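You operate a simulated robot arm through the tools that you are given. There is no shell and no other tool. Be economical: measure what you need, move in short steps, check, and stop when the job is done.

You are at the controls of a simulated robot arm. One attempt, no reset.

JOB
Put 400 ml of water in the tank and fit it back.
Fine: lift the water tank out of its dock, stand it on the bamboo board, pour from the water jug to the 400 line; jug back where it stood, tank seated in the dock.
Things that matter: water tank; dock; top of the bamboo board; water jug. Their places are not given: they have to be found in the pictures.

Only the result counts: the job must be done as asked and must still hold three seconds after the hand-in. Knocking over, shifting, dropping, spilling or breaking anything else fails it.

ROBOT AND FRAMES
A 6-joint arm with a two-finger parallel gripper, fixed in place. Base frame: the origin is at the foot of the arm, x ahead of it, y to its left, z up; the work surface is at about z = 0.908. Readings come in m, rad, newtons and seconds.
With the tool pointing down near the work surface it reaches from about 0.14 to 0.74 m from the base axis. Its first joint turns from -2.897 to 2.897 rad. Payload 3.91 kg.
The tool frame sits at the grasp point between the pads (the TCP): z along the fingers, y along the line on which they close. The tips reach 0.03 m beyond it. Largest opening 0.11 m; finger width 0.02, thickness 0.01; the body of the gripper, 0.048 by 0.112 m, starts 0.055 m behind the TCP.
Orientation is told as [roll, pitch, yaw] about the base's x, y, z axes, in that order, counted from this pose: with the fingers straight down and closing along the base's y, the tool's x points along the base's -x, its y along +y and its z along -z.

CONTROLS
- The arm moves only by the tool servo_tool. Its argument "steps" is a list of rows, each a list of 3 entries, a list of its own where there are three numbers: the shift along the base's x, y, z in cm, then the turn, a rotation vector about the base's x, y, z in rad, then the opening, from 0 (shut) to 1 (fully open). In form: [[[dx, dy, dz], [wx, wy, wz], jaw], ...]. A call has 1 to 8 rows; each row is the pose to reach, as a shift and turn from the pose commanded when the call began. Rows are played at 5 a second. More than 0.05 m and 0.15 rad between two rows, or a gripper value outside its range, and nothing of the call is played. Where a pose cannot be reached the arm comes as near as it can. A force on the tool above 40 N (or 10 N above the force at the start of the call, whichever is more), or a blocked arm, ends the call early, and 0.2 s more pass. Each finger travels about 0.045 m/s and halts on what it meets, pressing with about 42 N; the grip force reading is that of the motor and also rises with nothing between the fingers. The clock runs only during rows and for 0.2 s after the last one: add rows that repeat a pose to give the fingers time. It gives the time, the measured TCP pose, the force on the tool (base axes), the opening and the grip force at its end, in the units of the frame above (readings bear some noise).
- Cameras (640 x 400 px; columns grow to the right, rows downward): "scene" is fixed at [0.2215, 0.6499, 1.5178]; the picture's right is [-0.87, -0.50, 0.00], its down [-0.32, 0.56, -0.76] and it looks along [0.38, -0.66, -0.65] (base axes); focal length 288 px, centre (320, 200). "wrist" rides on the gripper at [-0.036, 0, -0.057] in the tool frame; the picture's right is [0.00, -1.00, 0.00], its down [0.97, 0.00, -0.24] and it looks along [0.24, 0.00, 0.97] (tool axes); focal length 218 px, centre (320, 200).
- get_image(camera): a new picture of that camera. The clock stands still meanwhile.
- raise_lower(by): slides the trunk up (or, below 0, down) by that many m; the arm rides with it, the base frame stays. It gives what a move gives, with no picture.
- pixel_to_xyz(camera, pixels): for up to 12 pixels [column, row] of the newest picture of that camera ("zoom" is the newest enlarged one), the place [x, y, z] in the base frame of the surface seen there, good to about 0.003 m. The clock stands still meanwhile.
- enlarge(camera, box): a new picture of the part [left, top, right, bottom] of that camera's present view, enlarged. The clock stands still meanwhile.
- close_job(): hands the job in; it is judged then, once.

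Work in short steps. Measure before you move; look again where a grasp or a placing could have gone wrong, and mend it. You have 80 turns and 34 pictures in all, those below and enlarged ones among them. Open the gripper and draw the arm clear of the work before you hand the job in, unless the task says otherwise; then end with one line.

The tools are called after ">>>" as name(argument=value, ...) on one line, values as JSON. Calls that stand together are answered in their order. servo_tool: Moves the arm, as the interface text tells. Its arguments: {"type":"object","properties":{"steps":{"type":"array"}},"required":["steps"]} The other tools are called the same way: raise_lower (by) slides the trunk up or down; get_image (camera) takes a picture; pixel_to_xyz (camera, pixels) gives the place of the surface under pixels of a picture; enlarge (camera, box) takes an enlarged picture of a part of a camera's view; close_job () hands the job in.

At the start:

```text
clock: 0.0
eef_pos: [0.4214, -0.0359, 1.2624]
tcp_rot: [0.0, 0.0, 0.0]
ft_force: [0.8, -0.6, 1.2]
width: 0.1101
gripper_force: 0.0
trunk travel left (down, up): [-0.525, 0.065]
```

scene: 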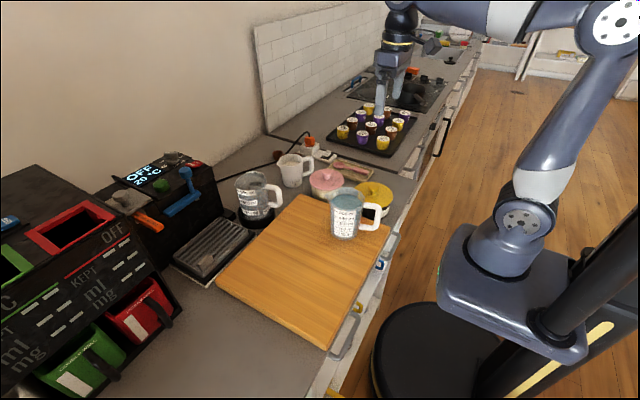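
wrist: 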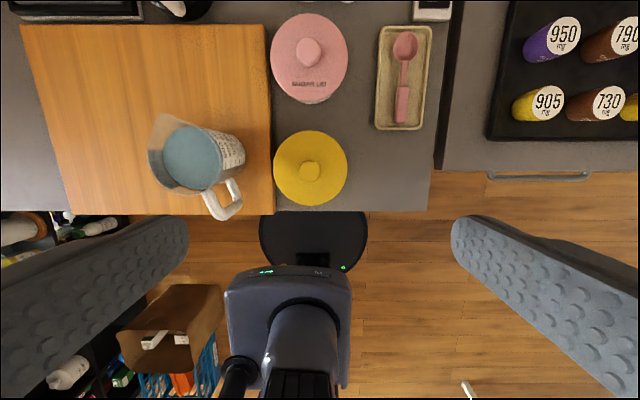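

I see a bluish-filled jug on the board at scene (346,213) and a transparent handled vessel at (255,195) that may be the tank in its dock. I enlarge to tell them apart.

>>> enlarge(camera="scene", box=[210, 130, 410, 255])

>>> enlarge(camera="scene", box=[220, 160, 300, 240])

```text
3.20 times, centred on (310, 192) of scene
```

zoom: 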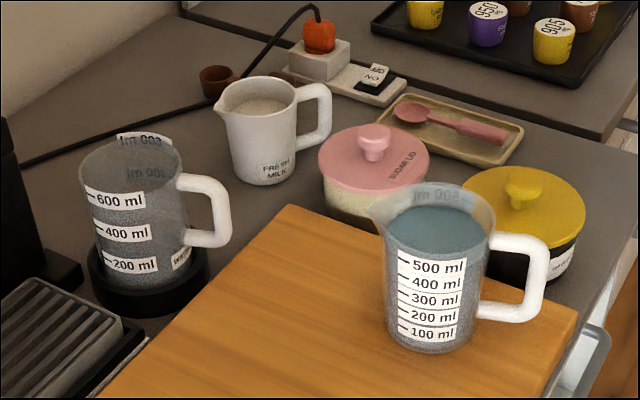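

```text
5.00 times, centred on (260, 200) of scene
```

zoom: 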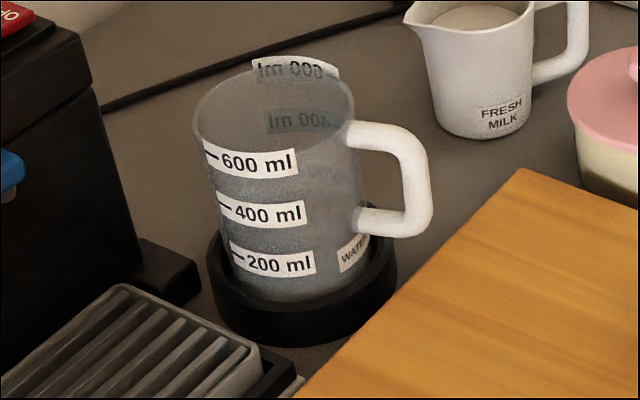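

The tank stands in a black ring dock (zoom centre about (290,200)); I measure its rim, handle, marks and dock.

>>> pixel_to_xyz(camera="zoom", pixels=[[200, 130], [275, 148], [345, 125], [270, 210], [270, 263], [365, 135], [410, 150], [422, 185], [400, 225], [365, 220], [290, 320], [384, 245]])

>>> pixel_to_xyz(camera="scene", pixels=[[333, 200], [346, 207], [361, 203], [346, 228], [345, 238], [364, 206], [375, 207], [377, 214], [372, 226], [300, 240], [324, 345], [345, 195]])

```text
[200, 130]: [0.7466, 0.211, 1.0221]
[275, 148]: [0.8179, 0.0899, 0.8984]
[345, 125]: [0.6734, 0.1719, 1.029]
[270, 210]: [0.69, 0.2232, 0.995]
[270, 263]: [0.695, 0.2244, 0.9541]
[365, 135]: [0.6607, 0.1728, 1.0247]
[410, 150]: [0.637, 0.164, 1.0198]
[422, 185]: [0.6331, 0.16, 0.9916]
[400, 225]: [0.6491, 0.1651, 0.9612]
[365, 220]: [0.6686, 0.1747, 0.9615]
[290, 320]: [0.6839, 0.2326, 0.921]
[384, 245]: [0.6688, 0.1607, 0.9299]
```

```text
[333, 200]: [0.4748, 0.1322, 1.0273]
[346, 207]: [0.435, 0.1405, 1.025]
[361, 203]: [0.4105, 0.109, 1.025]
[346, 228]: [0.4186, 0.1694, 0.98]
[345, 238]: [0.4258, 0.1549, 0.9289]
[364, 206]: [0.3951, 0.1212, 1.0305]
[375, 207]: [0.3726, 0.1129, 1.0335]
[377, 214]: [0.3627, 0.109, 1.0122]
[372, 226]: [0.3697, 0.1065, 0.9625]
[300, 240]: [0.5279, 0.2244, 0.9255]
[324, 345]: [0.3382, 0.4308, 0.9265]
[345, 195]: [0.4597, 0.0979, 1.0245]
```

Board top ≈0.926, jug centre ≈(0.435,0.125) with handle toward -x, tank centre ≈(0.71,0.19). I move the arm left and forward, up high, for an overhead look at both vessels.

>>> servo_tool(steps=[[[3, 4.0, 0.5], [0, 0, 0], 1], [[5, 8, 1], [0, 0, 0], 1], [[8, 11, 2], [0, 0, 0], 1], [[10, 14, 3], [0, 0, 0], 1], [[12, 17, 3], [0, 0, 0], 1], [[14, 20, 3], [0, 0, 0], 1], [[14, 20, 3], [0, 0, 0], 1]])

>>> get_image(camera="wrist")

```text
refused: row 1 steps farther than a row can; nothing moved
```

```text
29 pictures are left
```

wrist: 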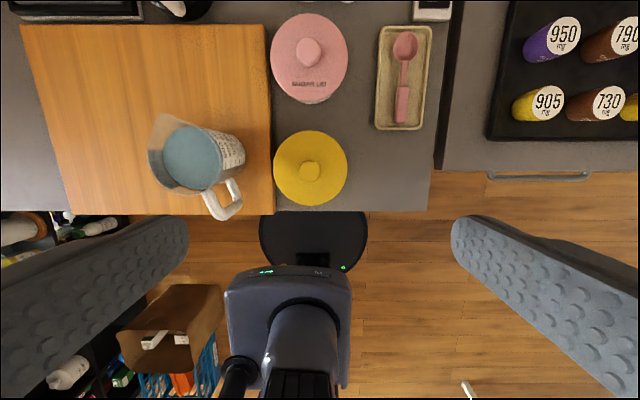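

The first row was a hair over 5 cm; I send smaller steps.

>>> servo_tool(steps=[[[2, 3, 0.5], [0, 0, 0], 1], [[4, 6, 1], [0, 0, 0], 1], [[6, 9, 2], [0, 0, 0], 1], [[8, 12, 3], [0, 0, 0], 1], [[10, 15, 3], [0, 0, 0], 1], [[12, 18, 3], [0, 0, 0], 1], [[14, 20, 3], [0, 0, 0], 1], [[14, 20, 3], [0, 0, 0], 1]])

```text
clock: 1.8
eef_pos: [0.5615, 0.1638, 1.2933]
tcp_rot: [-0.001, -0.002, -0.001]
ft_force: [1.1, 0.8, -0.4]
width: 0.11
gripper_force: 0.0
trunk travel left (down, up): [-0.525, 0.065]
```

Arm is above the board; now a picture from the wrist.

>>> get_image(camera="wrist")

```text
28 pictures are left
```

wrist: 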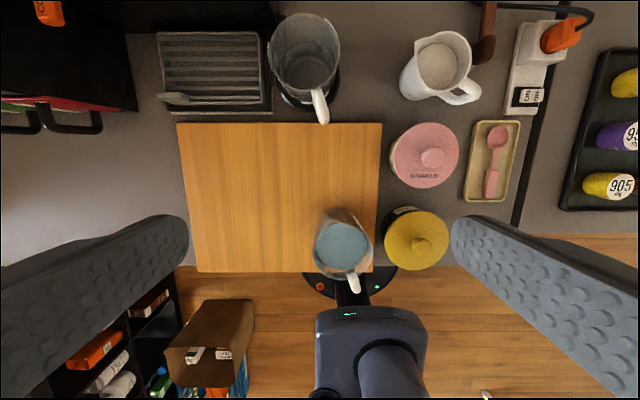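

Tank rim at about (304,55), jug at (342,247). I enlarge the wrist view on both and measure.

>>> enlarge(camera="wrist", box=[280, 195, 408, 275])

>>> pixel_to_xyz(camera="zoom", pixels=[[365, 400], [380, 450], [300, 260], [190, 260], [425, 260], [310, 115], [310, 80], [310, 160], [200, 310], [420, 320], [310, 380], [150, 150]])

>>> enlarge(camera="wrist", box=[240, 5, 368, 133])

```text
5.00 times, centred on (344, 235) of wrist
```

zoom: 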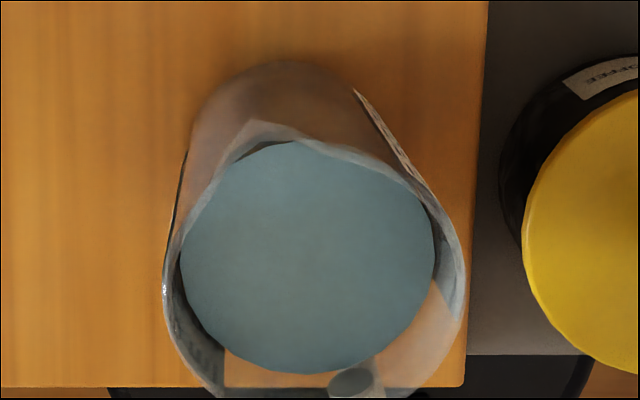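

```text
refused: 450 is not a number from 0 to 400
```

```text
3.12 times, centred on (304, 69) of wrist
```

zoom: 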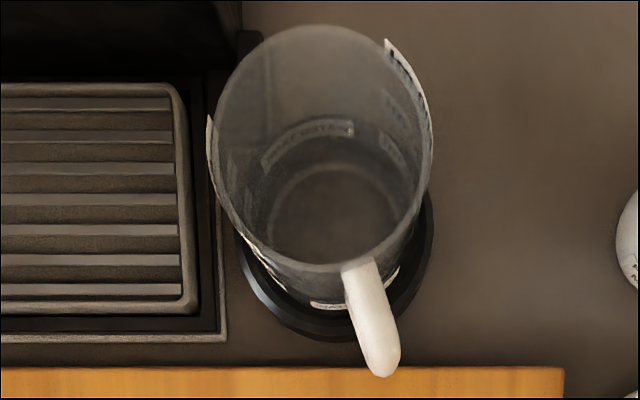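

Measure tank handle, rim points (zoom) and the jug through the wrist picture.

>>> pixel_to_xyz(camera="zoom", pixels=[[362, 275], [375, 330], [386, 370], [388, 42], [428, 120], [209, 125], [214, 150], [325, 26], [330, 220], [425, 250], [250, 290], [310, 335]])

>>> pixel_to_xyz(camera="wrist", pixels=[[350, 273], [354, 286], [355, 291], [318, 250], [365, 243], [340, 268], [340, 232], [340, 250], [313, 252], [371, 255], [328, 221], [310, 240]])

```text
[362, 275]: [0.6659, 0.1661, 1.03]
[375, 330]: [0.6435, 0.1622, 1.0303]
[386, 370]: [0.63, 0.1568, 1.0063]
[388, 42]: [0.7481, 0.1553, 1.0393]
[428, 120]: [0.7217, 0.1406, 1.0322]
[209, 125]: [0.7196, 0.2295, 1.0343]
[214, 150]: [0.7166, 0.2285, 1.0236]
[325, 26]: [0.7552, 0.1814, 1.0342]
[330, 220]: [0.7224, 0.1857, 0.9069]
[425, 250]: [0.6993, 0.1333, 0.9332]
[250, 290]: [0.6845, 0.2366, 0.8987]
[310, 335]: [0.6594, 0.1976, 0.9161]
```

```text
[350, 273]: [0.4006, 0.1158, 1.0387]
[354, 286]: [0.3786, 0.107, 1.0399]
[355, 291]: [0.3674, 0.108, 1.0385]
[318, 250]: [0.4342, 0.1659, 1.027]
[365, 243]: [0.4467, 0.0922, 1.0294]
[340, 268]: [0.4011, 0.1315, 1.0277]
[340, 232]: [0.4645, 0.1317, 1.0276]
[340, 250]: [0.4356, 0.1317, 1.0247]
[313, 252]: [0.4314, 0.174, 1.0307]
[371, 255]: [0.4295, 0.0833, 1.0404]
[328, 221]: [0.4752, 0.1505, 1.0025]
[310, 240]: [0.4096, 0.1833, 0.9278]
```

Tank: centre ≈(0.711,0.185), rim z≈1.035, Ø≈0.09, handle at yaw ≈0.33 rad; jug: centre ≈(0.432,0.129), rim z≈1.04, handle yaw ≈0.3. I check obstacles around the tank (machine, tray) and the mark heights before reaching in.

>>> pixel_to_xyz(camera="scene", pixels=[[205, 205], [214, 180], [190, 175], [185, 200], [196, 160], [205, 240], [220, 250], [225, 218], [214, 208], [160, 225], [290, 172], [327, 172]])

>>> enlarge(camera="scene", box=[228, 164, 292, 204])

```text
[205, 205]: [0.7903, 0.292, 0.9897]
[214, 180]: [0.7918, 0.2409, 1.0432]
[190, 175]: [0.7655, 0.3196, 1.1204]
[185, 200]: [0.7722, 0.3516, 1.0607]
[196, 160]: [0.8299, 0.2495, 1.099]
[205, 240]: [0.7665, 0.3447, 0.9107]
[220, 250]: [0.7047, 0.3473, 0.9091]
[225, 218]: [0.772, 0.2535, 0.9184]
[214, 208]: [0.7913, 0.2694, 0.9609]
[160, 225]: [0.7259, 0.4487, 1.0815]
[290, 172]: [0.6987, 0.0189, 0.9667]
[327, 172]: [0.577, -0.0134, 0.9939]
```

```text
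10.00 times, centred on (260, 184) of scene
```

zoom: 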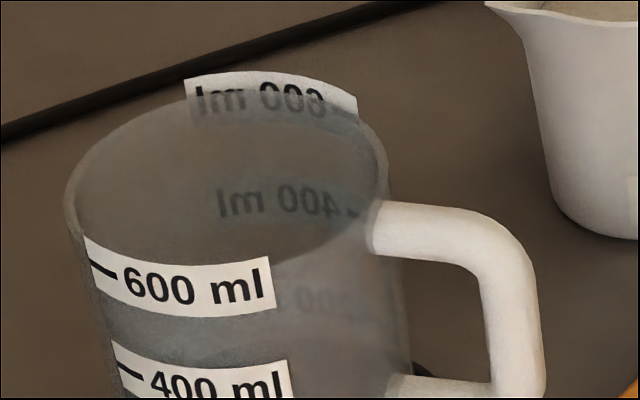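

Machine lies beyond x≈0.77, clear of the grasp. I yaw the tool 0.3 rad toward the handle axis while moving forward at height.

>>> servo_tool(steps=[[[2, 0.5, -2], [0, 0, 0.1], 1], [[4, 1, -4], [0, 0, 0.2], 1], [[5, 1.5, -6], [0, 0, 0.3], 1], [[5, 2, -8], [0, 0, 0.3], 1], [[5, 2, -8], [0, 0, 0.3], 1]])

>>> servo_tool(steps=[[[2, 0, 0], [0.03, -0.0955, 0], 1], [[4, 0, 0], [0.06, -0.191, 0], 1], [[6, 0, -1], [0.09, -0.2865, 0], 1], [[8, 0, -2], [0.12, -0.382, 0], 1], [[9.9, 0.1, -3], [0.15, -0.48, 0], 1], [[9.9, 0.1, -3.5], [0.155, -0.5, 0], 1], [[9.9, 0.1, -3.5], [0.155, -0.5, 0], 1]])

```text
clock: 3.0
eef_pos: [0.61, 0.1856, 1.2109]
tcp_rot: [0.001, 0.001, 0.3]
ft_force: [0.8, 0.4, 0.4]
width: 0.1101
gripper_force: 0.1
trunk travel left (down, up): [-0.525, 0.065]
```

```text
clock: 4.6
eef_pos: [0.7106, 0.1846, 1.1781]
tcp_rot: [0.0, -0.523, 0.3]
ft_force: [0.6, -0.3, -0.4]
width: 0.1098
gripper_force: 0.0
trunk travel left (down, up): [-0.525, 0.065]
```

Pose reached: above the tank with 0.52 rad tilt. I check with the wrist camera.

>>> get_image(camera="wrist")

```text
24 pictures are left
```

wrist: 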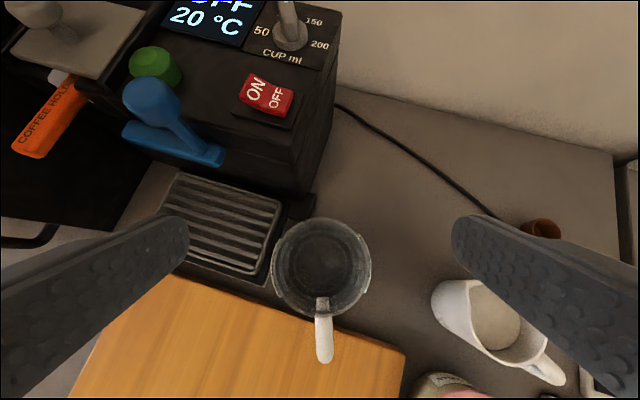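

Tank centred at column 321, handle straight below: well aligned. I descend vertically around it to z≈1.008.

>>> servo_tool(steps=[[[0, 0, -4], [0, 0, 0], 1], [[0, 0, -8], [0, 0, 0], 1], [[0, 0, -11], [0, 0, 0], 1], [[0, 0, -13], [0, 0, 0], 1], [[0, 0, -15], [0, 0, 0], 1], [[0, 0, -16.2], [0, 0, 0], 1], [[0, 0, -17], [0, 0, 0], 1], [[0, 0, -17], [0, 0, 0], 1]])

```text
clock: 6.4
eef_pos: [0.7106, 0.1848, 1.0081]
tcp_rot: [0.0, -0.524, 0.301]
ft_force: [0.3, -0.1, 0.4]
width: 0.1102
gripper_force: 0.0
trunk travel left (down, up): [-0.525, 0.065]
```

No contact force; close the fingers on the tank's body.

>>> servo_tool(steps=[[[0, 0, 0], [0, 0, 0], 0.8], [[0, 0, 0], [0, 0, 0], 0.7], [[0, 0, 0], [0, 0, 0], 0.6], [[0, 0, 0], [0, 0, 0], 0.6], [[0, 0, 0], [0, 0, 0], 0.6]])

>>> enlarge(camera="scene", box=[200, 140, 328, 220])

```text
clock: 7.6
eef_pos: [0.7104, 0.1851, 1.0081]
tcp_rot: [0.0, -0.523, 0.299]
ft_force: [-0.2, -0.6, 0.0]
width: 0.0928
gripper_force: 42.6
trunk travel left (down, up): [-0.525, 0.065]
```

```text
5.00 times, centred on (264, 180) of scene
```

zoom: 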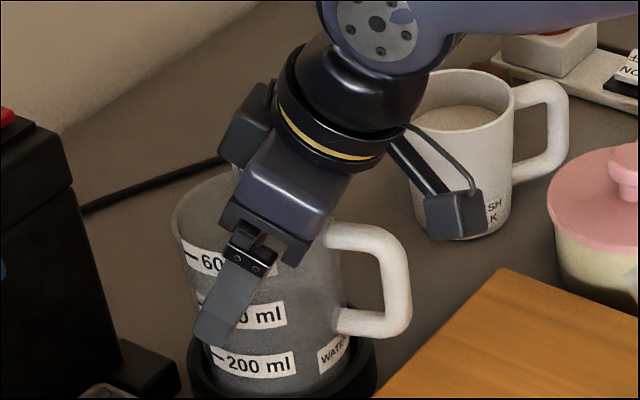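

Gripped at width 0.093 with 42 N. Lift slowly straight up.

>>> servo_tool(steps=[[[0, 0, 0.5], [0, 0, 0], 0.6], [[0, 0, 1.5], [0, 0, 0], 0.6], [[0, 0, 3], [0, 0, 0], 0.6], [[0, 0, 5], [0, 0, 0], 0.6], [[0, 0, 7], [0, 0, 0], 0.6], [[0, 0, 9], [0, 0, 0], 0.6], [[0, 0, 11], [0, 0, 0], 0.6], [[0, 0, 11], [0, 0, 0], 0.6]])

>>> enlarge(camera="scene", box=[184, 110, 344, 210])

```text
clock: 9.4
eef_pos: [0.7109, 0.1846, 1.1169]
tcp_rot: [0.0, -0.523, 0.301]
ft_force: [-0.2, -1.0, -2.5]
width: 0.0929
gripper_force: 42.0
trunk travel left (down, up): [-0.525, 0.065]
```

```text
4.00 times, centred on (264, 160) of scene
```

zoom: 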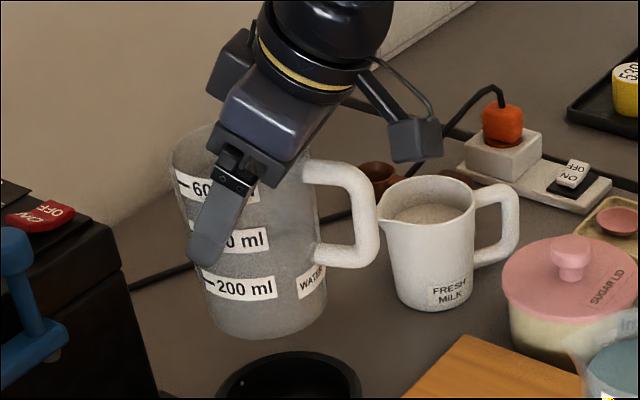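

Tank is out (≈2.5 N, no tilt). Measure tank bottom and dock floor.

>>> pixel_to_xyz(camera="zoom", pixels=[[265, 332], [235, 325], [290, 390], [270, 390], [290, 354], [228, 395], [205, 285], [190, 228], [180, 185]])

```text
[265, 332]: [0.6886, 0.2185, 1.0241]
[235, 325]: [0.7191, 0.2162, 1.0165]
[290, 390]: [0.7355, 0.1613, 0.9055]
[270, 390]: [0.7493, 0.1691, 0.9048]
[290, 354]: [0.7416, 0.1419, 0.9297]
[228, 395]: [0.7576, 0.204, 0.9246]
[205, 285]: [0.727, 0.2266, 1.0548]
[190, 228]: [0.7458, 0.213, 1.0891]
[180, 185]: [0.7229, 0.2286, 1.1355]
```

Dock floor ≈0.907–0.912, tank bottom now ≈1.02. I carry the tank toward (0.50,0.31) over the board, a little higher, keeping its yaw.

>>> servo_tool(steps=[[[-1.5, 1, 1.5], [0, 0, 0], 0.6], [[-4, 3, 3], [0, 0, 0], 0.6], [[-7, 5, 3.5], [0, 0, 0], 0.6], [[-10.5, 7, 3.5], [0, 0, 0], 0.6], [[-14, 9, 3.5], [0, 0, 0], 0.6], [[-17.5, 11, 3], [0, 0, 0], 0.6], [[-20, 12.5, 1], [0, 0, 0], 0.6], [[-21, 12.5, -1], [0, 0, 0], 0.6]])

>>> servo_tool(steps=[[[0, 0, -2], [0, 0, 0], 0.6], [[0, 0, -4], [0, 0, 0], 0.6], [[0, 0, -5.5], [0, 0, 0], 0.6], [[0, 0, -6.5], [0, 0, 0], 0.6], [[0, 0, -6.5], [0, 0, 0], 0.6]])

```text
clock: 11.2
eef_pos: [0.5004, 0.3099, 1.1083]
tcp_rot: [0.0, -0.524, 0.299]
ft_force: [0.7, 0.0, -1.4]
width: 0.0927
gripper_force: 42.0
trunk travel left (down, up): [-0.525, 0.065]
```

```text
clock: 12.4
eef_pos: [0.4997, 0.3101, 1.0439]
tcp_rot: [0.002, -0.523, 0.301]
ft_force: [-0.1, -0.6, -1.3]
width: 0.0928
gripper_force: 42.3
trunk travel left (down, up): [-0.525, 0.065]
```

Bottom should be about 2 cm above the board; I lower in small steps watching the force.

>>> servo_tool(steps=[[[0, 0, -0.6], [0, 0, 0], 0.6], [[0, 0, -1.2], [0, 0, 0], 0.6], [[0, 0, -1.5], [0, 0, 0], 0.6], [[0, 0, -1.7], [0, 0, 0], 0.6], [[0, 0, -1.8], [0, 0, 0], 0.6], [[0, 0, -1.8], [0, 0, 0], 0.6]])

>>> enlarge(camera="scene", box=[230, 140, 390, 240])

```text
clock: 13.8
eef_pos: [0.5007, 0.3112, 1.03]
tcp_rot: [0.002, -0.534, 0.299]
ft_force: [2.5, 1.3, 34.0]
width: 0.0929
gripper_force: 41.8
trunk travel left (down, up): [-0.525, 0.065]
```

```text
4.00 times, centred on (310, 190) of scene
```

zoom: 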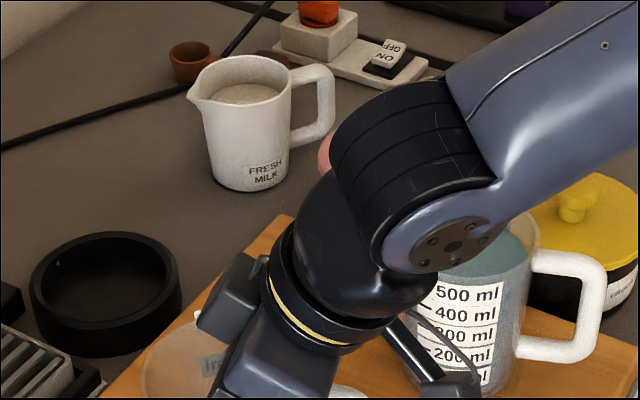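

Touchdown (34 N). I ease the push off by 4 mm and open the fingers; also measure the dock ring.

>>> pixel_to_xyz(camera="zoom", pixels=[[37, 278], [175, 280], [105, 237], [90, 322], [105, 290], [80, 290], [130, 290], [50, 275], [160, 275]])

>>> servo_tool(steps=[[[0, 0, 0.4], [0, 0, 0], 0.6], [[0, 0, 0.4], [0, 0, 0], 0.7], [[0, 0, 0.4], [0, 0, 0], 0.85], [[0, 0, 0.4], [0, 0, 0], 1], [[0, 0, 0.4], [0, 0, 0], 1], [[0, 0, 0.4], [0, 0, 0], 1]])

```text
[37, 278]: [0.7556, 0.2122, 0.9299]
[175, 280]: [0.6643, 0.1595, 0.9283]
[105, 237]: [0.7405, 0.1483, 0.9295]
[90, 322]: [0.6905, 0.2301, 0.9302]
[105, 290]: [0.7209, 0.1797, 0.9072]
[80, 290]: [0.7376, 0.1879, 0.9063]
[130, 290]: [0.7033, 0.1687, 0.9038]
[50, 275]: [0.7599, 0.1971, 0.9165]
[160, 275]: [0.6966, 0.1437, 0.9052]
```

```text
clock: 15.2
eef_pos: [0.5008, 0.309, 1.0273]
tcp_rot: [0.0, -0.525, 0.299]
ft_force: [0.2, -0.5, -0.3]
width: 0.11
gripper_force: 0.0
trunk travel left (down, up): [-0.525, 0.065]
```

Released; dock centre ≈(0.710,0.186) matches. I go straight up clear of the tank, then look.

>>> servo_tool(steps=[[[0, 0, 2], [0, 0, 0], 1], [[0, 0, 5], [0, 0, 0], 1], [[0, 0, 9], [0, 0, 0], 1], [[0, 0, 13], [0, 0, 0], 1], [[0, -1, 16], [0, 0, 0], 1], [[-1, -5, 17], [0, 0, 0], 1], [[-2, -9, 17], [0.018, -0.06, 0], 1], [[-3, -13, 17], [0.037, -0.12, 0], 1]])

>>> servo_tool(steps=[[[-2, -2.5, 0], [0, 0, 0], 1], [[-4.6, -5.2, 0], [0, 0, 0], 1], [[-4.6, -5.2, 0], [0, 0, 0], 1]])

>>> get_image(camera="wrist")

>>> get_image(camera="scene")

```text
clock: 17.0
eef_pos: [0.4693, 0.1797, 1.1987]
tcp_rot: [-0.001, -0.652, 0.3]
ft_force: [0.2, 0.2, -0.3]
width: 0.1102
gripper_force: 0.1
trunk travel left (down, up): [-0.525, 0.065]
```

```text
clock: 17.8
eef_pos: [0.4244, 0.1272, 1.1985]
tcp_rot: [-0.001, -0.649, 0.3]
ft_force: [0.3, -0.3, -0.1]
width: 0.1101
gripper_force: 0.1
trunk travel left (down, up): [-0.525, 0.065]
```

```text
20 pictures are left
```

wrist: 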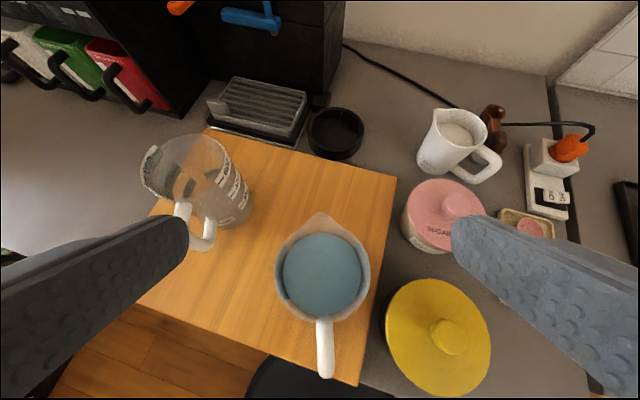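

```text
19 pictures are left
```

scene: 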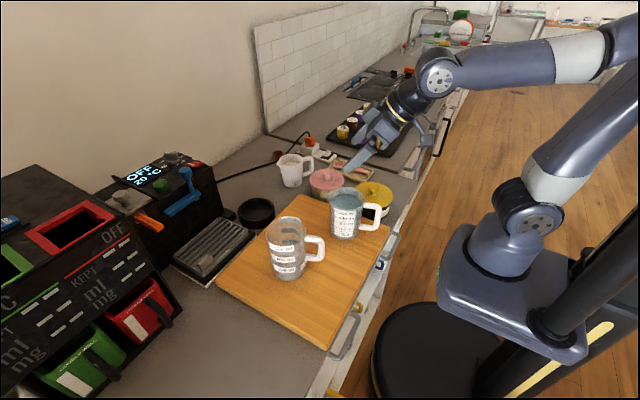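

Jug centred (col ≈323), spout and handle along the image axis. Check the yellow jar clearance, jug rim, and the tank's position.

>>> pixel_to_xyz(camera="wrist", pixels=[[390, 330], [405, 300], [440, 335], [279, 275], [369, 275], [320, 320], [325, 345], [322, 280], [320, 216], [385, 350], [406, 230]])

>>> pixel_to_xyz(camera="scene", pixels=[[286, 222], [269, 232], [303, 230], [320, 240], [287, 277], [345, 198]])

```text
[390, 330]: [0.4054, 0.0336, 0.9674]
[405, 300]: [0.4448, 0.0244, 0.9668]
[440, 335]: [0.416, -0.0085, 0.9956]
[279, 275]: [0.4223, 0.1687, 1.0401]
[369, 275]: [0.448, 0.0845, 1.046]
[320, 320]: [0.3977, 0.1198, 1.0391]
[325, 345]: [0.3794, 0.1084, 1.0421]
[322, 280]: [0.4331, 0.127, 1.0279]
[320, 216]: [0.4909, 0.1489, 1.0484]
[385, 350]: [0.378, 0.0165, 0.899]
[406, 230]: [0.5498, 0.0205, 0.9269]
```

```text
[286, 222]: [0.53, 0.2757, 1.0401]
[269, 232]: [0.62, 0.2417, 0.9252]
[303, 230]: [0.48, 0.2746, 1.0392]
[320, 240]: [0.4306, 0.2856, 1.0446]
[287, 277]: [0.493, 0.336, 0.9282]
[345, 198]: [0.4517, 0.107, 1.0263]
```

Jug centre (0.435,0.127), spout tip (0.491,0.149,1.048). I descend to TCP (0.429,0.125,1.021).

>>> servo_tool(steps=[[[0.3, -0.1, -4], [0, 0, 0], 1], [[0.46, -0.2, -8], [0, 0, 0], 1], [[0.46, -0.2, -11], [0, 0, 0], 1], [[0.46, -0.2, -13.5], [0, 0, 0], 1], [[0.46, -0.2, -15.5], [0, 0, 0], 1], [[0.46, -0.2, -17], [0, 0, 0], 1], [[0.46, -0.2, -17.75], [0, 0, 0], 1], [[0.46, -0.2, -17.75], [0, 0, 0], 1]])

>>> enlarge(camera="scene", box=[266, 160, 426, 260])

```text
clock: 19.6
eef_pos: [0.4289, 0.1253, 1.0211]
tcp_rot: [-0.001, -0.65, 0.3]
ft_force: [0.1, -0.3, 0.2]
width: 0.1098
gripper_force: 0.0
trunk travel left (down, up): [-0.525, 0.065]
```

```text
4.00 times, centred on (346, 210) of scene
```

zoom: 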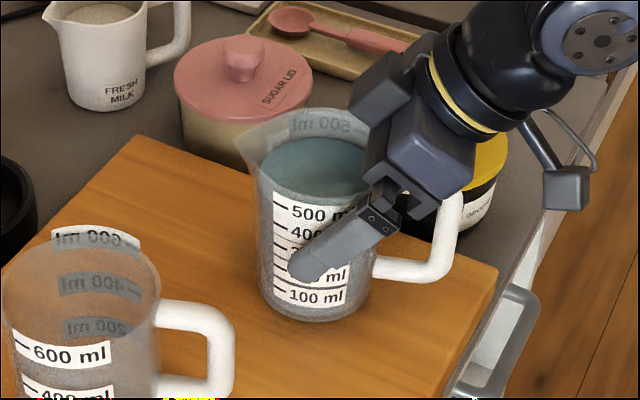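

Clear fit with the fingers straddling the jug. I close and hold.

>>> servo_tool(steps=[[[0, 0, 0], [0, 0, 0], 0.8], [[0, 0, 0], [0, 0, 0], 0.65], [[0, 0, 0], [0, 0, 0], 0.55], [[0, 0, 0], [0, 0, 0], 0.55], [[0, 0, 0], [0, 0, 0], 0.55], [[0, 0, 0], [0, 0, 0], 0.55]])

>>> servo_tool(steps=[[[0, 0, 0.5], [0, 0, 0], 0.55], [[0, 0, 1], [0, 0, 0], 0.55], [[0, 0, 2], [0, 0, 0], 0.55], [[0, 0, 3], [0, 0, 0], 0.55], [[0, 0, 3], [0, 0, 0], 0.55]])

>>> enlarge(camera="scene", box=[266, 140, 426, 240])

```text
clock: 21.0
eef_pos: [0.429, 0.1267, 1.0222]
tcp_rot: [-0.001, -0.65, 0.301]
ft_force: [-0.8, 0.3, -0.3]
width: 0.0864
gripper_force: 42.1
trunk travel left (down, up): [-0.525, 0.065]
```

```text
clock: 22.2
eef_pos: [0.4291, 0.1257, 1.0513]
tcp_rot: [0.0, -0.649, 0.301]
ft_force: [0.6, -0.2, -6.2]
width: 0.0864
gripper_force: 41.6
trunk travel left (down, up): [-0.525, 0.065]
```

```text
4.00 times, centred on (346, 190) of scene
```

zoom: 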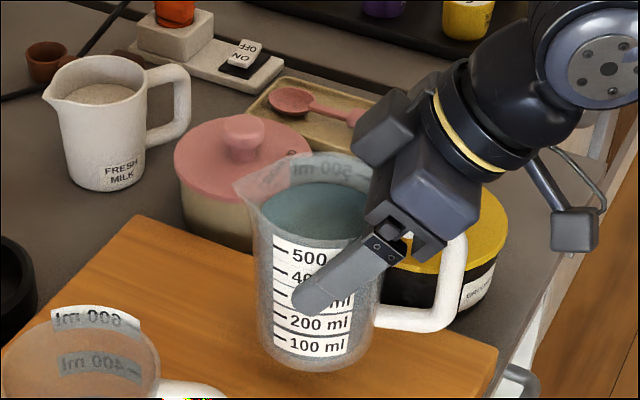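

Jug held level (≈6 N). I raise it and yaw it by 0.95 rad so that the spout faces the tank from its -y side, clear of the tank's handle.

>>> servo_tool(steps=[[[0, 0.3, 3], [0, 0, 0], 0.55], [[0, 0.6, 6], [0, 0, 0.12], 0.55], [[0, 1, 7], [0, 0, 0.26], 0.55], [[0.2, 1.3, 7], [0, 0, 0.4], 0.55], [[0.5, 1.6, 7], [0, 0, 0.54], 0.55], [[0.8, 2, 7], [0, 0, 0.68], 0.55], [[1, 2, 7], [0, 0, 0.82], 0.55], [[1, 2, 7], [0, 0, 0.95], 0.55]])

>>> get_image(camera="scene")

```text
clock: 24.0
eef_pos: [0.4386, 0.1459, 1.121]
tcp_rot: [0.001, -0.648, 1.253]
ft_force: [-0.5, 0.3, -6.0]
width: 0.0864
gripper_force: 42.0
trunk travel left (down, up): [-0.525, 0.065]
```

```text
16 pictures are left
```

scene: 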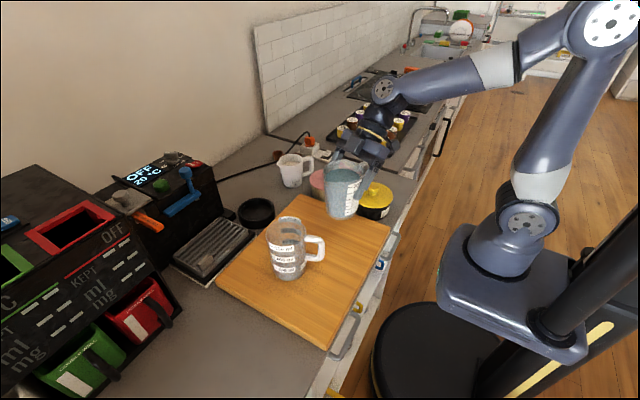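

Pose reached. I tilt 0.2 rad (below spilling angle) and bring the spout over the near part of the tank opening.

>>> servo_tool(steps=[[[0, 0, 0.5], [-0.095, 0.0315, 0], 0.55], [[0, 0, 0.5], [-0.19, 0.063, 0], 0.55], [[1, 2.4, 0.5], [-0.19, 0.063, 0], 0.55], [[2, 4.9, 0.5], [-0.19, 0.063, 0], 0.55], [[3.1, 7.4, 0.2], [-0.19, 0.063, 0], 0.55], [[3.1, 7.4, 0.2], [-0.19, 0.063, 0], 0.55]])

>>> enlarge(camera="scene", box=[226, 180, 386, 280])

>>> get_image(camera="wrist")

```text
clock: 25.4
eef_pos: [0.4715, 0.2205, 1.1244]
tcp_rot: [0.001, -0.449, 1.25]
ft_force: [0.7, 0.1, -6.3]
width: 0.0864
gripper_force: 42.2
trunk travel left (down, up): [-0.525, 0.065]
```

```text
4.00 times, centred on (306, 230) of scene
```

zoom: 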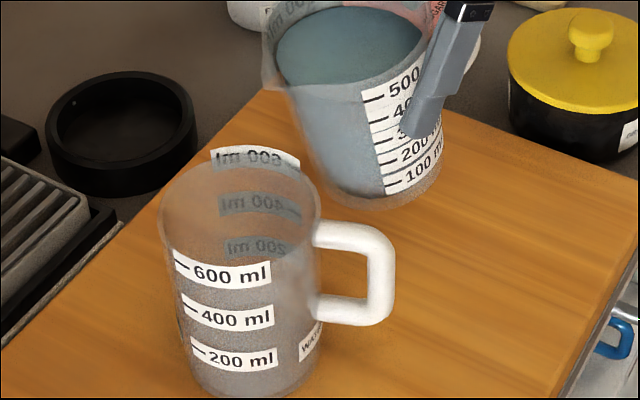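

```text
14 pictures are left
```

wrist: 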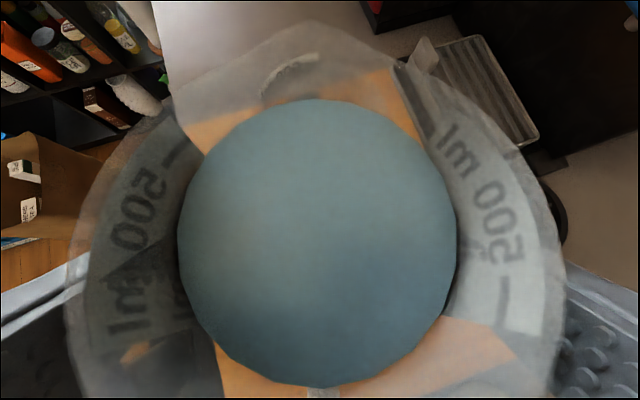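

Measure the spout tip against the tank rim, and the tank's mark heights.

>>> pixel_to_xyz(camera="zoom", pixels=[[265, 85], [268, 75], [290, 95], [320, 215], [162, 215], [300, 175], [185, 266], [195, 319], [203, 357], [240, 320], [350, 90], [250, 390]])

>>> pixel_to_xyz(camera="wrist", pixels=[[320, 25], [320, 32], [180, 100], [400, 60], [310, 60], [320, 250], [90, 250], [540, 250]])

```text
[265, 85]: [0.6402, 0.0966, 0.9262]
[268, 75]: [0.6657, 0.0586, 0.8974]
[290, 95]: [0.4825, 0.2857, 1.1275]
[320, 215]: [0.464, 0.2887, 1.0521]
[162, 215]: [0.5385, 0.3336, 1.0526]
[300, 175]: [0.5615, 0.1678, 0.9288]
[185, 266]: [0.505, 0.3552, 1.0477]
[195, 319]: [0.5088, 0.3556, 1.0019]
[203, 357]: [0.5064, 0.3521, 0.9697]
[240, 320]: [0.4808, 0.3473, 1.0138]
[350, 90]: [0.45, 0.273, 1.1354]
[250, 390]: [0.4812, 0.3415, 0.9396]
```

```text
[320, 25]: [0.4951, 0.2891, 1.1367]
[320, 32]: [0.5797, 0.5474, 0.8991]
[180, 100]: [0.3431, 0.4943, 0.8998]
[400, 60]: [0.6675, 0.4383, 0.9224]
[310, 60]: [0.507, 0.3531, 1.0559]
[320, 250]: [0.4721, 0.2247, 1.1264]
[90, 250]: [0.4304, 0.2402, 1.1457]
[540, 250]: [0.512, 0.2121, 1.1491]
```

Spout tip at (0.495,0.289,1.137), about 2.3 cm short of the tank centre (0.501,0.311) and well inside its rim. I tilt gently to about 0.42 rad, holding the tip in place, to start the flow.

>>> servo_tool(steps=[[[0, -0.05, 0.03], [-0.0475, 0.0158, 0], 0.55], [[-0.03, -0.09, 0], [-0.095, 0.0315, 0], 0.55], [[-0.03, -0.1, -0.1], [-0.1424, 0.0473, 0], 0.55], [[-0.03, -0.1, -0.2], [-0.19, 0.063, 0], 0.55], [[-0.03, -0.1, -0.25], [-0.209, 0.0693, 0], 0.55], [[-0.03, -0.1, -0.25], [-0.209, 0.0693, 0], 0.55], [[-0.03, -0.1, -0.25], [-0.209, 0.0693, 0], 0.55]])

>>> enlarge(camera="scene", box=[226, 180, 386, 280])

```text
clock: 27.0
eef_pos: [0.4701, 0.2176, 1.1205]
tcp_rot: [-0.002, -0.228, 1.251]
ft_force: [0.2, 1.0, -5.5]
width: 0.0863
gripper_force: 42.4
trunk travel left (down, up): [-0.525, 0.065]
```

```text
4.00 times, centred on (306, 230) of scene
```

zoom: 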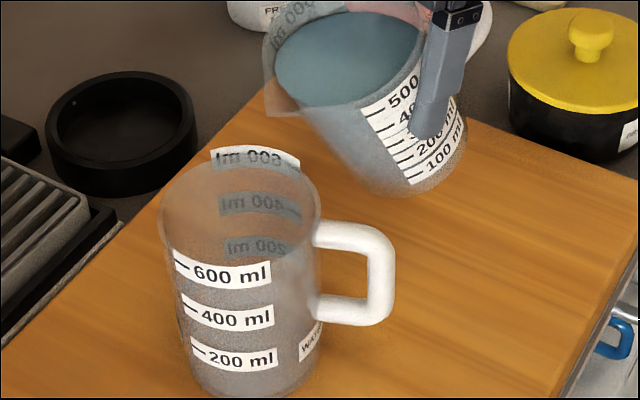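

No visible flow yet. I continue to about 0.65 rad, slowly.

>>> servo_tool(steps=[[[0, 0, 0], [-0.057, 0.0189, 0], 0.55], [[0.02, 0.06, 0], [-0.104, 0.0347, 0], 0.55], [[0.05, 0.15, 0], [-0.152, 0.0504, 0], 0.55], [[0.07, 0.2, 0.1], [-0.19, 0.063, 0], 0.55], [[0.09, 0.26, 0.2], [-0.218, 0.0725, 0], 0.55], [[0.09, 0.26, 0.2], [-0.218, 0.0725, 0], 0.55]])

>>> enlarge(camera="scene", box=[226, 180, 386, 280])

```text
clock: 28.4
eef_pos: [0.4695, 0.2222, 1.1234]
tcp_rot: [0.0, 0.001, 1.251]
ft_force: [-0.5, -0.2, -5.6]
width: 0.0867
gripper_force: 42.0
trunk travel left (down, up): [-0.525, 0.065]
```

```text
4.00 times, centred on (306, 230) of scene
```

zoom: 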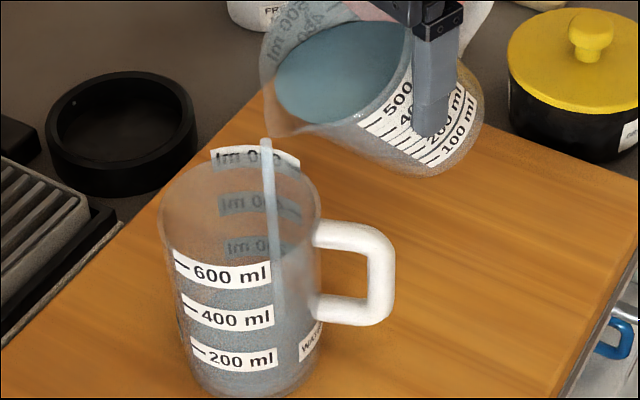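

Water is flowing as a clean stream into the tank. Measure water surface in the tank.

>>> pixel_to_xyz(camera="zoom", pixels=[[235, 295], [215, 250], [240, 335], [300, 290], [225, 230], [190, 340], [285, 340], [340, 75], [272, 145], [275, 300]])

```text
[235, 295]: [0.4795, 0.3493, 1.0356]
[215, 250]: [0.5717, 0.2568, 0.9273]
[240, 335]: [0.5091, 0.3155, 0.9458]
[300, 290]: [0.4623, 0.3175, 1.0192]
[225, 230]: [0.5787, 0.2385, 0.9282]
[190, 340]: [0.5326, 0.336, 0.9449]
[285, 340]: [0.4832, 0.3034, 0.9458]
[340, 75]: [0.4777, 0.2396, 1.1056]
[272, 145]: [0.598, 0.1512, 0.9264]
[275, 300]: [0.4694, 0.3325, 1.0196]
```

Tank surface z≈0.9455 (~75 ml). I dwell 1.4 s at this tilt to learn the flow rate.

>>> servo_tool(steps=[[[0, 0, 0], [0, 0, 0], 0.55], [[0, 0, 0], [0, 0, 0], 0.55], [[0, 0, 0], [0, 0, 0], 0.55], [[0, 0, 0], [0, 0, 0], 0.55], [[0, 0, 0], [0, 0, 0], 0.55], [[0, 0, 0], [0, 0, 0], 0.55]])

>>> enlarge(camera="scene", box=[226, 180, 386, 280])

>>> pixel_to_xyz(camera="zoom", pixels=[[230, 295], [230, 305], [240, 335], [285, 335], [190, 340], [285, 325], [240, 345], [340, 75], [285, 315], [285, 305]])

```text
clock: 29.8
eef_pos: [0.4703, 0.2227, 1.1225]
tcp_rot: [-0.001, 0.001, 1.25]
ft_force: [1.0, -0.3, -4.9]
width: 0.0865
gripper_force: 42.2
trunk travel left (down, up): [-0.525, 0.065]
```

```text
4.00 times, centred on (306, 230) of scene
```

zoom: 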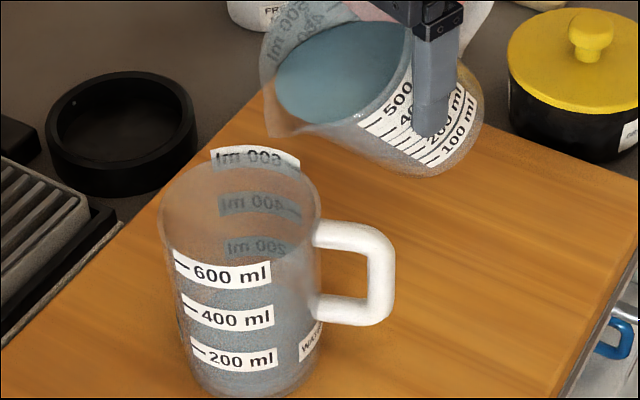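

```text
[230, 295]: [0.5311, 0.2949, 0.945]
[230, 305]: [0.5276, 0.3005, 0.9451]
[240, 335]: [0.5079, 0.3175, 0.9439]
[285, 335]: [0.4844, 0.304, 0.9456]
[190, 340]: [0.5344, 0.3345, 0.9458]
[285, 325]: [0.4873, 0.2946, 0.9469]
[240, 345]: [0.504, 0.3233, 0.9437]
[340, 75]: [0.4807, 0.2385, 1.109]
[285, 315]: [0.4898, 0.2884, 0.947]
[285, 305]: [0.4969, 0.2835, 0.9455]
```

Flow stopped: ~80 ml at tilt 0.65, so the volume follows the tilt. Next: tilt to 0.85.

>>> servo_tool(steps=[[[0.04, 0.13, 0.15], [-0.0475, 0.0158, 0], 0.55], [[0.08, 0.26, 0.3], [-0.095, 0.0315, 0], 0.55], [[0.13, 0.4, 0.5], [-0.1424, 0.0473, 0], 0.55], [[0.18, 0.53, 0.65], [-0.19, 0.063, 0], 0.55], [[0.18, 0.53, 0.65], [-0.19, 0.063, 0], 0.55], [[0.18, 0.53, 0.65], [-0.19, 0.063, 0], 0.55], [[0.18, 0.53, 0.65], [-0.19, 0.063, 0], 0.55], [[0.18, 0.53, 0.65], [-0.19, 0.063, 0], 0.55]])

>>> enlarge(camera="scene", box=[226, 180, 386, 280])

>>> pixel_to_xyz(camera="zoom", pixels=[[230, 295], [230, 305], [240, 300], [285, 300], [190, 335], [285, 290], [240, 295], [270, 290]])

```text
clock: 31.6
eef_pos: [0.4723, 0.2267, 1.1284]
tcp_rot: [0.002, 0.201, 1.248]
ft_force: [0.1, 0.7, -5.6]
width: 0.0865
gripper_force: 42.3
trunk travel left (down, up): [-0.525, 0.065]
```

```text
4.00 times, centred on (306, 230) of scene
```

zoom: 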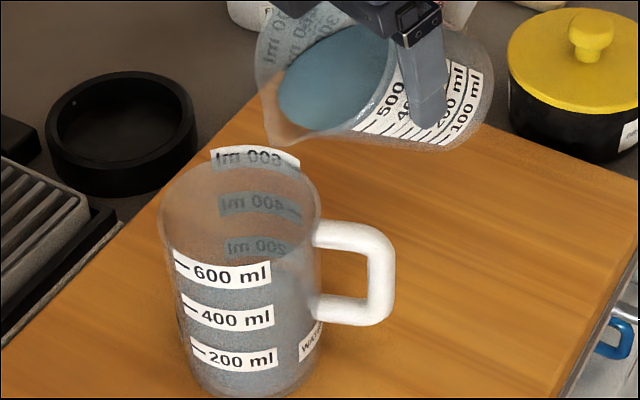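

```text
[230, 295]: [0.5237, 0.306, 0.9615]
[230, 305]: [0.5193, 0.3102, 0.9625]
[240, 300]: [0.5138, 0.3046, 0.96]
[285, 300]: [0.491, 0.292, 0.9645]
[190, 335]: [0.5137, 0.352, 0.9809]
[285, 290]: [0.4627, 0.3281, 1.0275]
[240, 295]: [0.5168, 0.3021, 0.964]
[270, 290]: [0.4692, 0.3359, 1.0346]
```

Surface z≈0.9625 (~165 ml). Tilt on to 1.05 rad.

>>> servo_tool(steps=[[[0.06, 0.19, 0.25], [-0.0475, 0.0158, 0], 0.55], [[0.12, 0.37, 0.5], [-0.095, 0.0315, 0], 0.55], [[0.19, 0.56, 0.75], [-0.1424, 0.0473, 0], 0.55], [[0.25, 0.75, 1.0], [-0.19, 0.063, 0], 0.55], [[0.25, 0.75, 1.0], [-0.19, 0.063, 0], 0.55], [[0.25, 0.75, 1.0], [-0.19, 0.063, 0], 0.55], [[0.25, 0.75, 1.0], [-0.19, 0.063, 0], 0.55], [[0.25, 0.75, 1.0], [-0.19, 0.063, 0], 0.55]])

>>> enlarge(camera="scene", box=[226, 180, 386, 280])

>>> pixel_to_xyz(camera="zoom", pixels=[[205, 250], [225, 250], [240, 255], [265, 250], [190, 250], [285, 270], [295, 260], [270, 290], [290, 250]])

```text
clock: 33.4
eef_pos: [0.4745, 0.2351, 1.139]
tcp_rot: [0.001, 0.401, 1.249]
ft_force: [0.7, 0.5, -2.9]
width: 0.0866
gripper_force: 41.5
trunk travel left (down, up): [-0.525, 0.065]
```

```text
4.00 times, centred on (306, 230) of scene
```

zoom: 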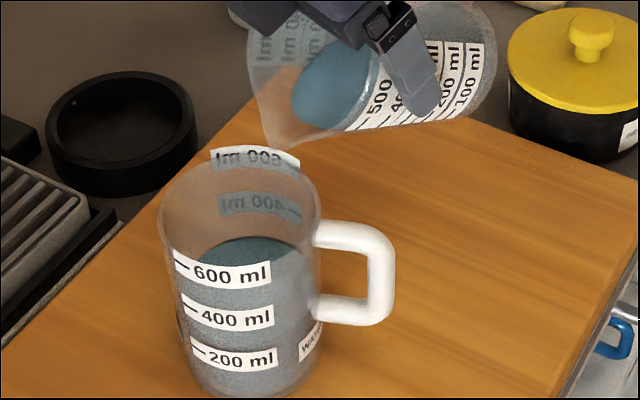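

```text
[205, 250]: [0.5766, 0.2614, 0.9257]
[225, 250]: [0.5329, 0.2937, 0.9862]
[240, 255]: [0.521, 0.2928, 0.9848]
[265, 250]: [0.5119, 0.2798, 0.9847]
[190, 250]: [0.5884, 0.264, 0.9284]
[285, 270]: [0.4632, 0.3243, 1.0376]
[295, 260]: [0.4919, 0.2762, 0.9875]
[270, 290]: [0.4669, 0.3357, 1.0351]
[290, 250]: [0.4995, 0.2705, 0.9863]
```

Surface z≈0.9855 (~280 ml). I zoom on the tank's marks to fix the height of the 400 line.

>>> enlarge(camera="scene", box=[257, 228, 321, 268])

```text
10.00 times, centred on (289, 248) of scene
```

zoom: 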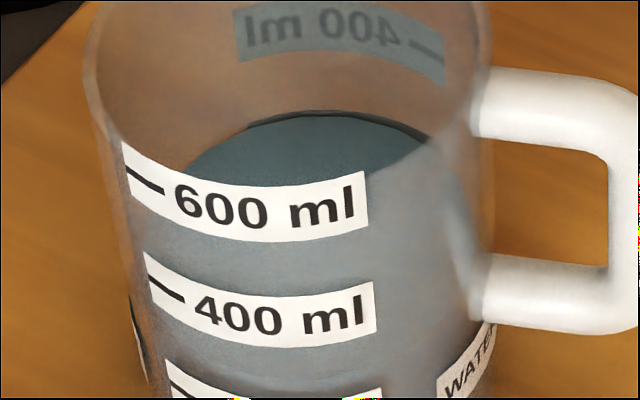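

>>> pixel_to_xyz(camera="zoom", pixels=[[135, 174], [150, 181], [162, 188], [152, 280], [165, 288], [180, 298], [180, 385], [205, 396], [425, 48], [440, 55], [300, 150], [380, 150]])

```text
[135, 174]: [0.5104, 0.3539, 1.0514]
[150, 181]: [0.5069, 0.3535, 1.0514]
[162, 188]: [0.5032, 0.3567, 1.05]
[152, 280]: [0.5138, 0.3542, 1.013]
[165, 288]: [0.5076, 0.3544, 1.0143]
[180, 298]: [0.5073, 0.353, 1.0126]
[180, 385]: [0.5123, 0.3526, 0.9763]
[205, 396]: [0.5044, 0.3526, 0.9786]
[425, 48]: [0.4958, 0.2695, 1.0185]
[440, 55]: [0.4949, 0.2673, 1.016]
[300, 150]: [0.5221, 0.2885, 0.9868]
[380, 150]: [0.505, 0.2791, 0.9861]
```

The 400 line is at z≈1.0145, surface 0.986: about 145 ml still to go (recent rate ≈620 ml/rad, rising). I tilt 0.12 rad more.

>>> servo_tool(steps=[[[0.06, 0.19, 0.2], [-0.038, 0.0126, 0], 0.55], [[0.12, 0.37, 0.4], [-0.076, 0.0252, 0], 0.55], [[0.19, 0.57, 0.65], [-0.114, 0.0378, 0], 0.55], [[0.19, 0.57, 0.65], [-0.114, 0.0378, 0], 0.55], [[0.19, 0.57, 0.65], [-0.114, 0.0378, 0], 0.55], [[0.19, 0.57, 0.65], [-0.114, 0.0378, 0], 0.55], [[0.19, 0.57, 0.65], [-0.114, 0.0378, 0], 0.55]])

>>> enlarge(camera="scene", box=[246, 207, 342, 267])

>>> pixel_to_xyz(camera="zoom", pixels=[[240, 205], [260, 205], [280, 205], [300, 205], [240, 190], [260, 190], [280, 190], [300, 190], [260, 175], [290, 175], [260, 215]])

```text
clock: 35.0
eef_pos: [0.4758, 0.2404, 1.1469]
tcp_rot: [0.001, 0.523, 1.249]
ft_force: [0.7, 0.4, -3.0]
width: 0.0864
gripper_force: 41.4
trunk travel left (down, up): [-0.525, 0.065]
```

```text
6.67 times, centred on (294, 237) of scene
```

zoom: 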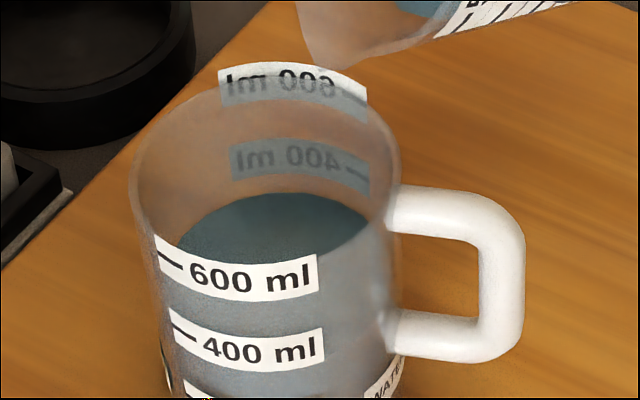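

```text
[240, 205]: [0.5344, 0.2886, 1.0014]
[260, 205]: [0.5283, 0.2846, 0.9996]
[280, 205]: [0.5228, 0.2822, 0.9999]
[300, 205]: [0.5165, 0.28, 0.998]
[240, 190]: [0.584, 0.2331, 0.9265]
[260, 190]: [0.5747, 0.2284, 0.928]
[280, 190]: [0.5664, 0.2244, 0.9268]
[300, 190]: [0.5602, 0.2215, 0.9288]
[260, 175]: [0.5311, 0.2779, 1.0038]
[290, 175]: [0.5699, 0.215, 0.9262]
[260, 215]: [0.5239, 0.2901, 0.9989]
```

Surface ≈0.9995; ~15 mm to go at ≈11 mm per 0.1 rad. I tilt 0.10 more.

>>> servo_tool(steps=[[[0.05, 0.16, 0.15], [-0.0313, 0.0105, 0], 0.55], [[0.1, 0.32, 0.3], [-0.0627, 0.021, 0], 0.55], [[0.16, 0.48, 0.45], [-0.095, 0.0315, 0], 0.55], [[0.16, 0.48, 0.45], [-0.095, 0.0315, 0], 0.55], [[0.16, 0.48, 0.45], [-0.095, 0.0315, 0], 0.55], [[0.16, 0.48, 0.45], [-0.095, 0.0315, 0], 0.55], [[0.16, 0.48, 0.45], [-0.095, 0.0315, 0], 0.55]])

>>> enlarge(camera="scene", box=[246, 207, 342, 267])

>>> pixel_to_xyz(camera="zoom", pixels=[[240, 205], [260, 205], [280, 205], [300, 205], [240, 190], [260, 190], [280, 190], [300, 190], [350, 172], [360, 175], [180, 328], [190, 334]])

```text
clock: 36.6
eef_pos: [0.4744, 0.2394, 1.1404]
tcp_rot: [-0.003, 0.619, 1.248]
ft_force: [0.0, 0.4, -2.2]
width: 0.0864
gripper_force: 41.9
out of reach, approached as far as the arm can: row 3, 4, 5, 6, 7
trunk travel left (down, up): [-0.525, 0.065]
```

```text
6.67 times, centred on (294, 237) of scene
```

zoom: 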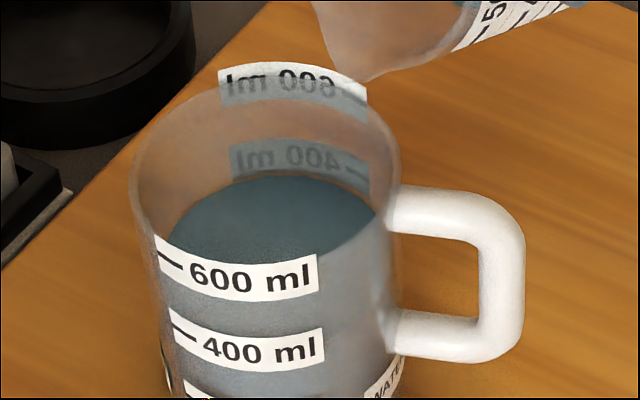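

```text
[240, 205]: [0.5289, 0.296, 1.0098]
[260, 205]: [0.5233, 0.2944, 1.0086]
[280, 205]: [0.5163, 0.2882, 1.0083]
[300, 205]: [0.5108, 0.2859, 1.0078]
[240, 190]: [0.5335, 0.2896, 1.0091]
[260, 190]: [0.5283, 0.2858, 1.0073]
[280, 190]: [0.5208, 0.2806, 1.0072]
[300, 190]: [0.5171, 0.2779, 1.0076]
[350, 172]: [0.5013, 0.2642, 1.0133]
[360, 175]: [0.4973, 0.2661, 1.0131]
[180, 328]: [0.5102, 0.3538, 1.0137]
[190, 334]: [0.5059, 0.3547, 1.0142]
```

Surface ≈1.008, 400 line ≈1.0137: ~28 ml left, but the arm hit its reach with the tool drifting low. I raise the trunk 3 cm to regain reach (the jug rises with it, still over the tank).

>>> raise_lower(by=0.03)

```text
clock: 37.4
eef_pos: [0.4737, 0.239, 1.1718]
tcp_rot: [-0.003, 0.619, 1.25]
ft_force: [-0.3, 0.4, -1.9]
width: 0.0862
gripper_force: 42.2
trunk travel left (down, up): [-0.555, 0.035]
```

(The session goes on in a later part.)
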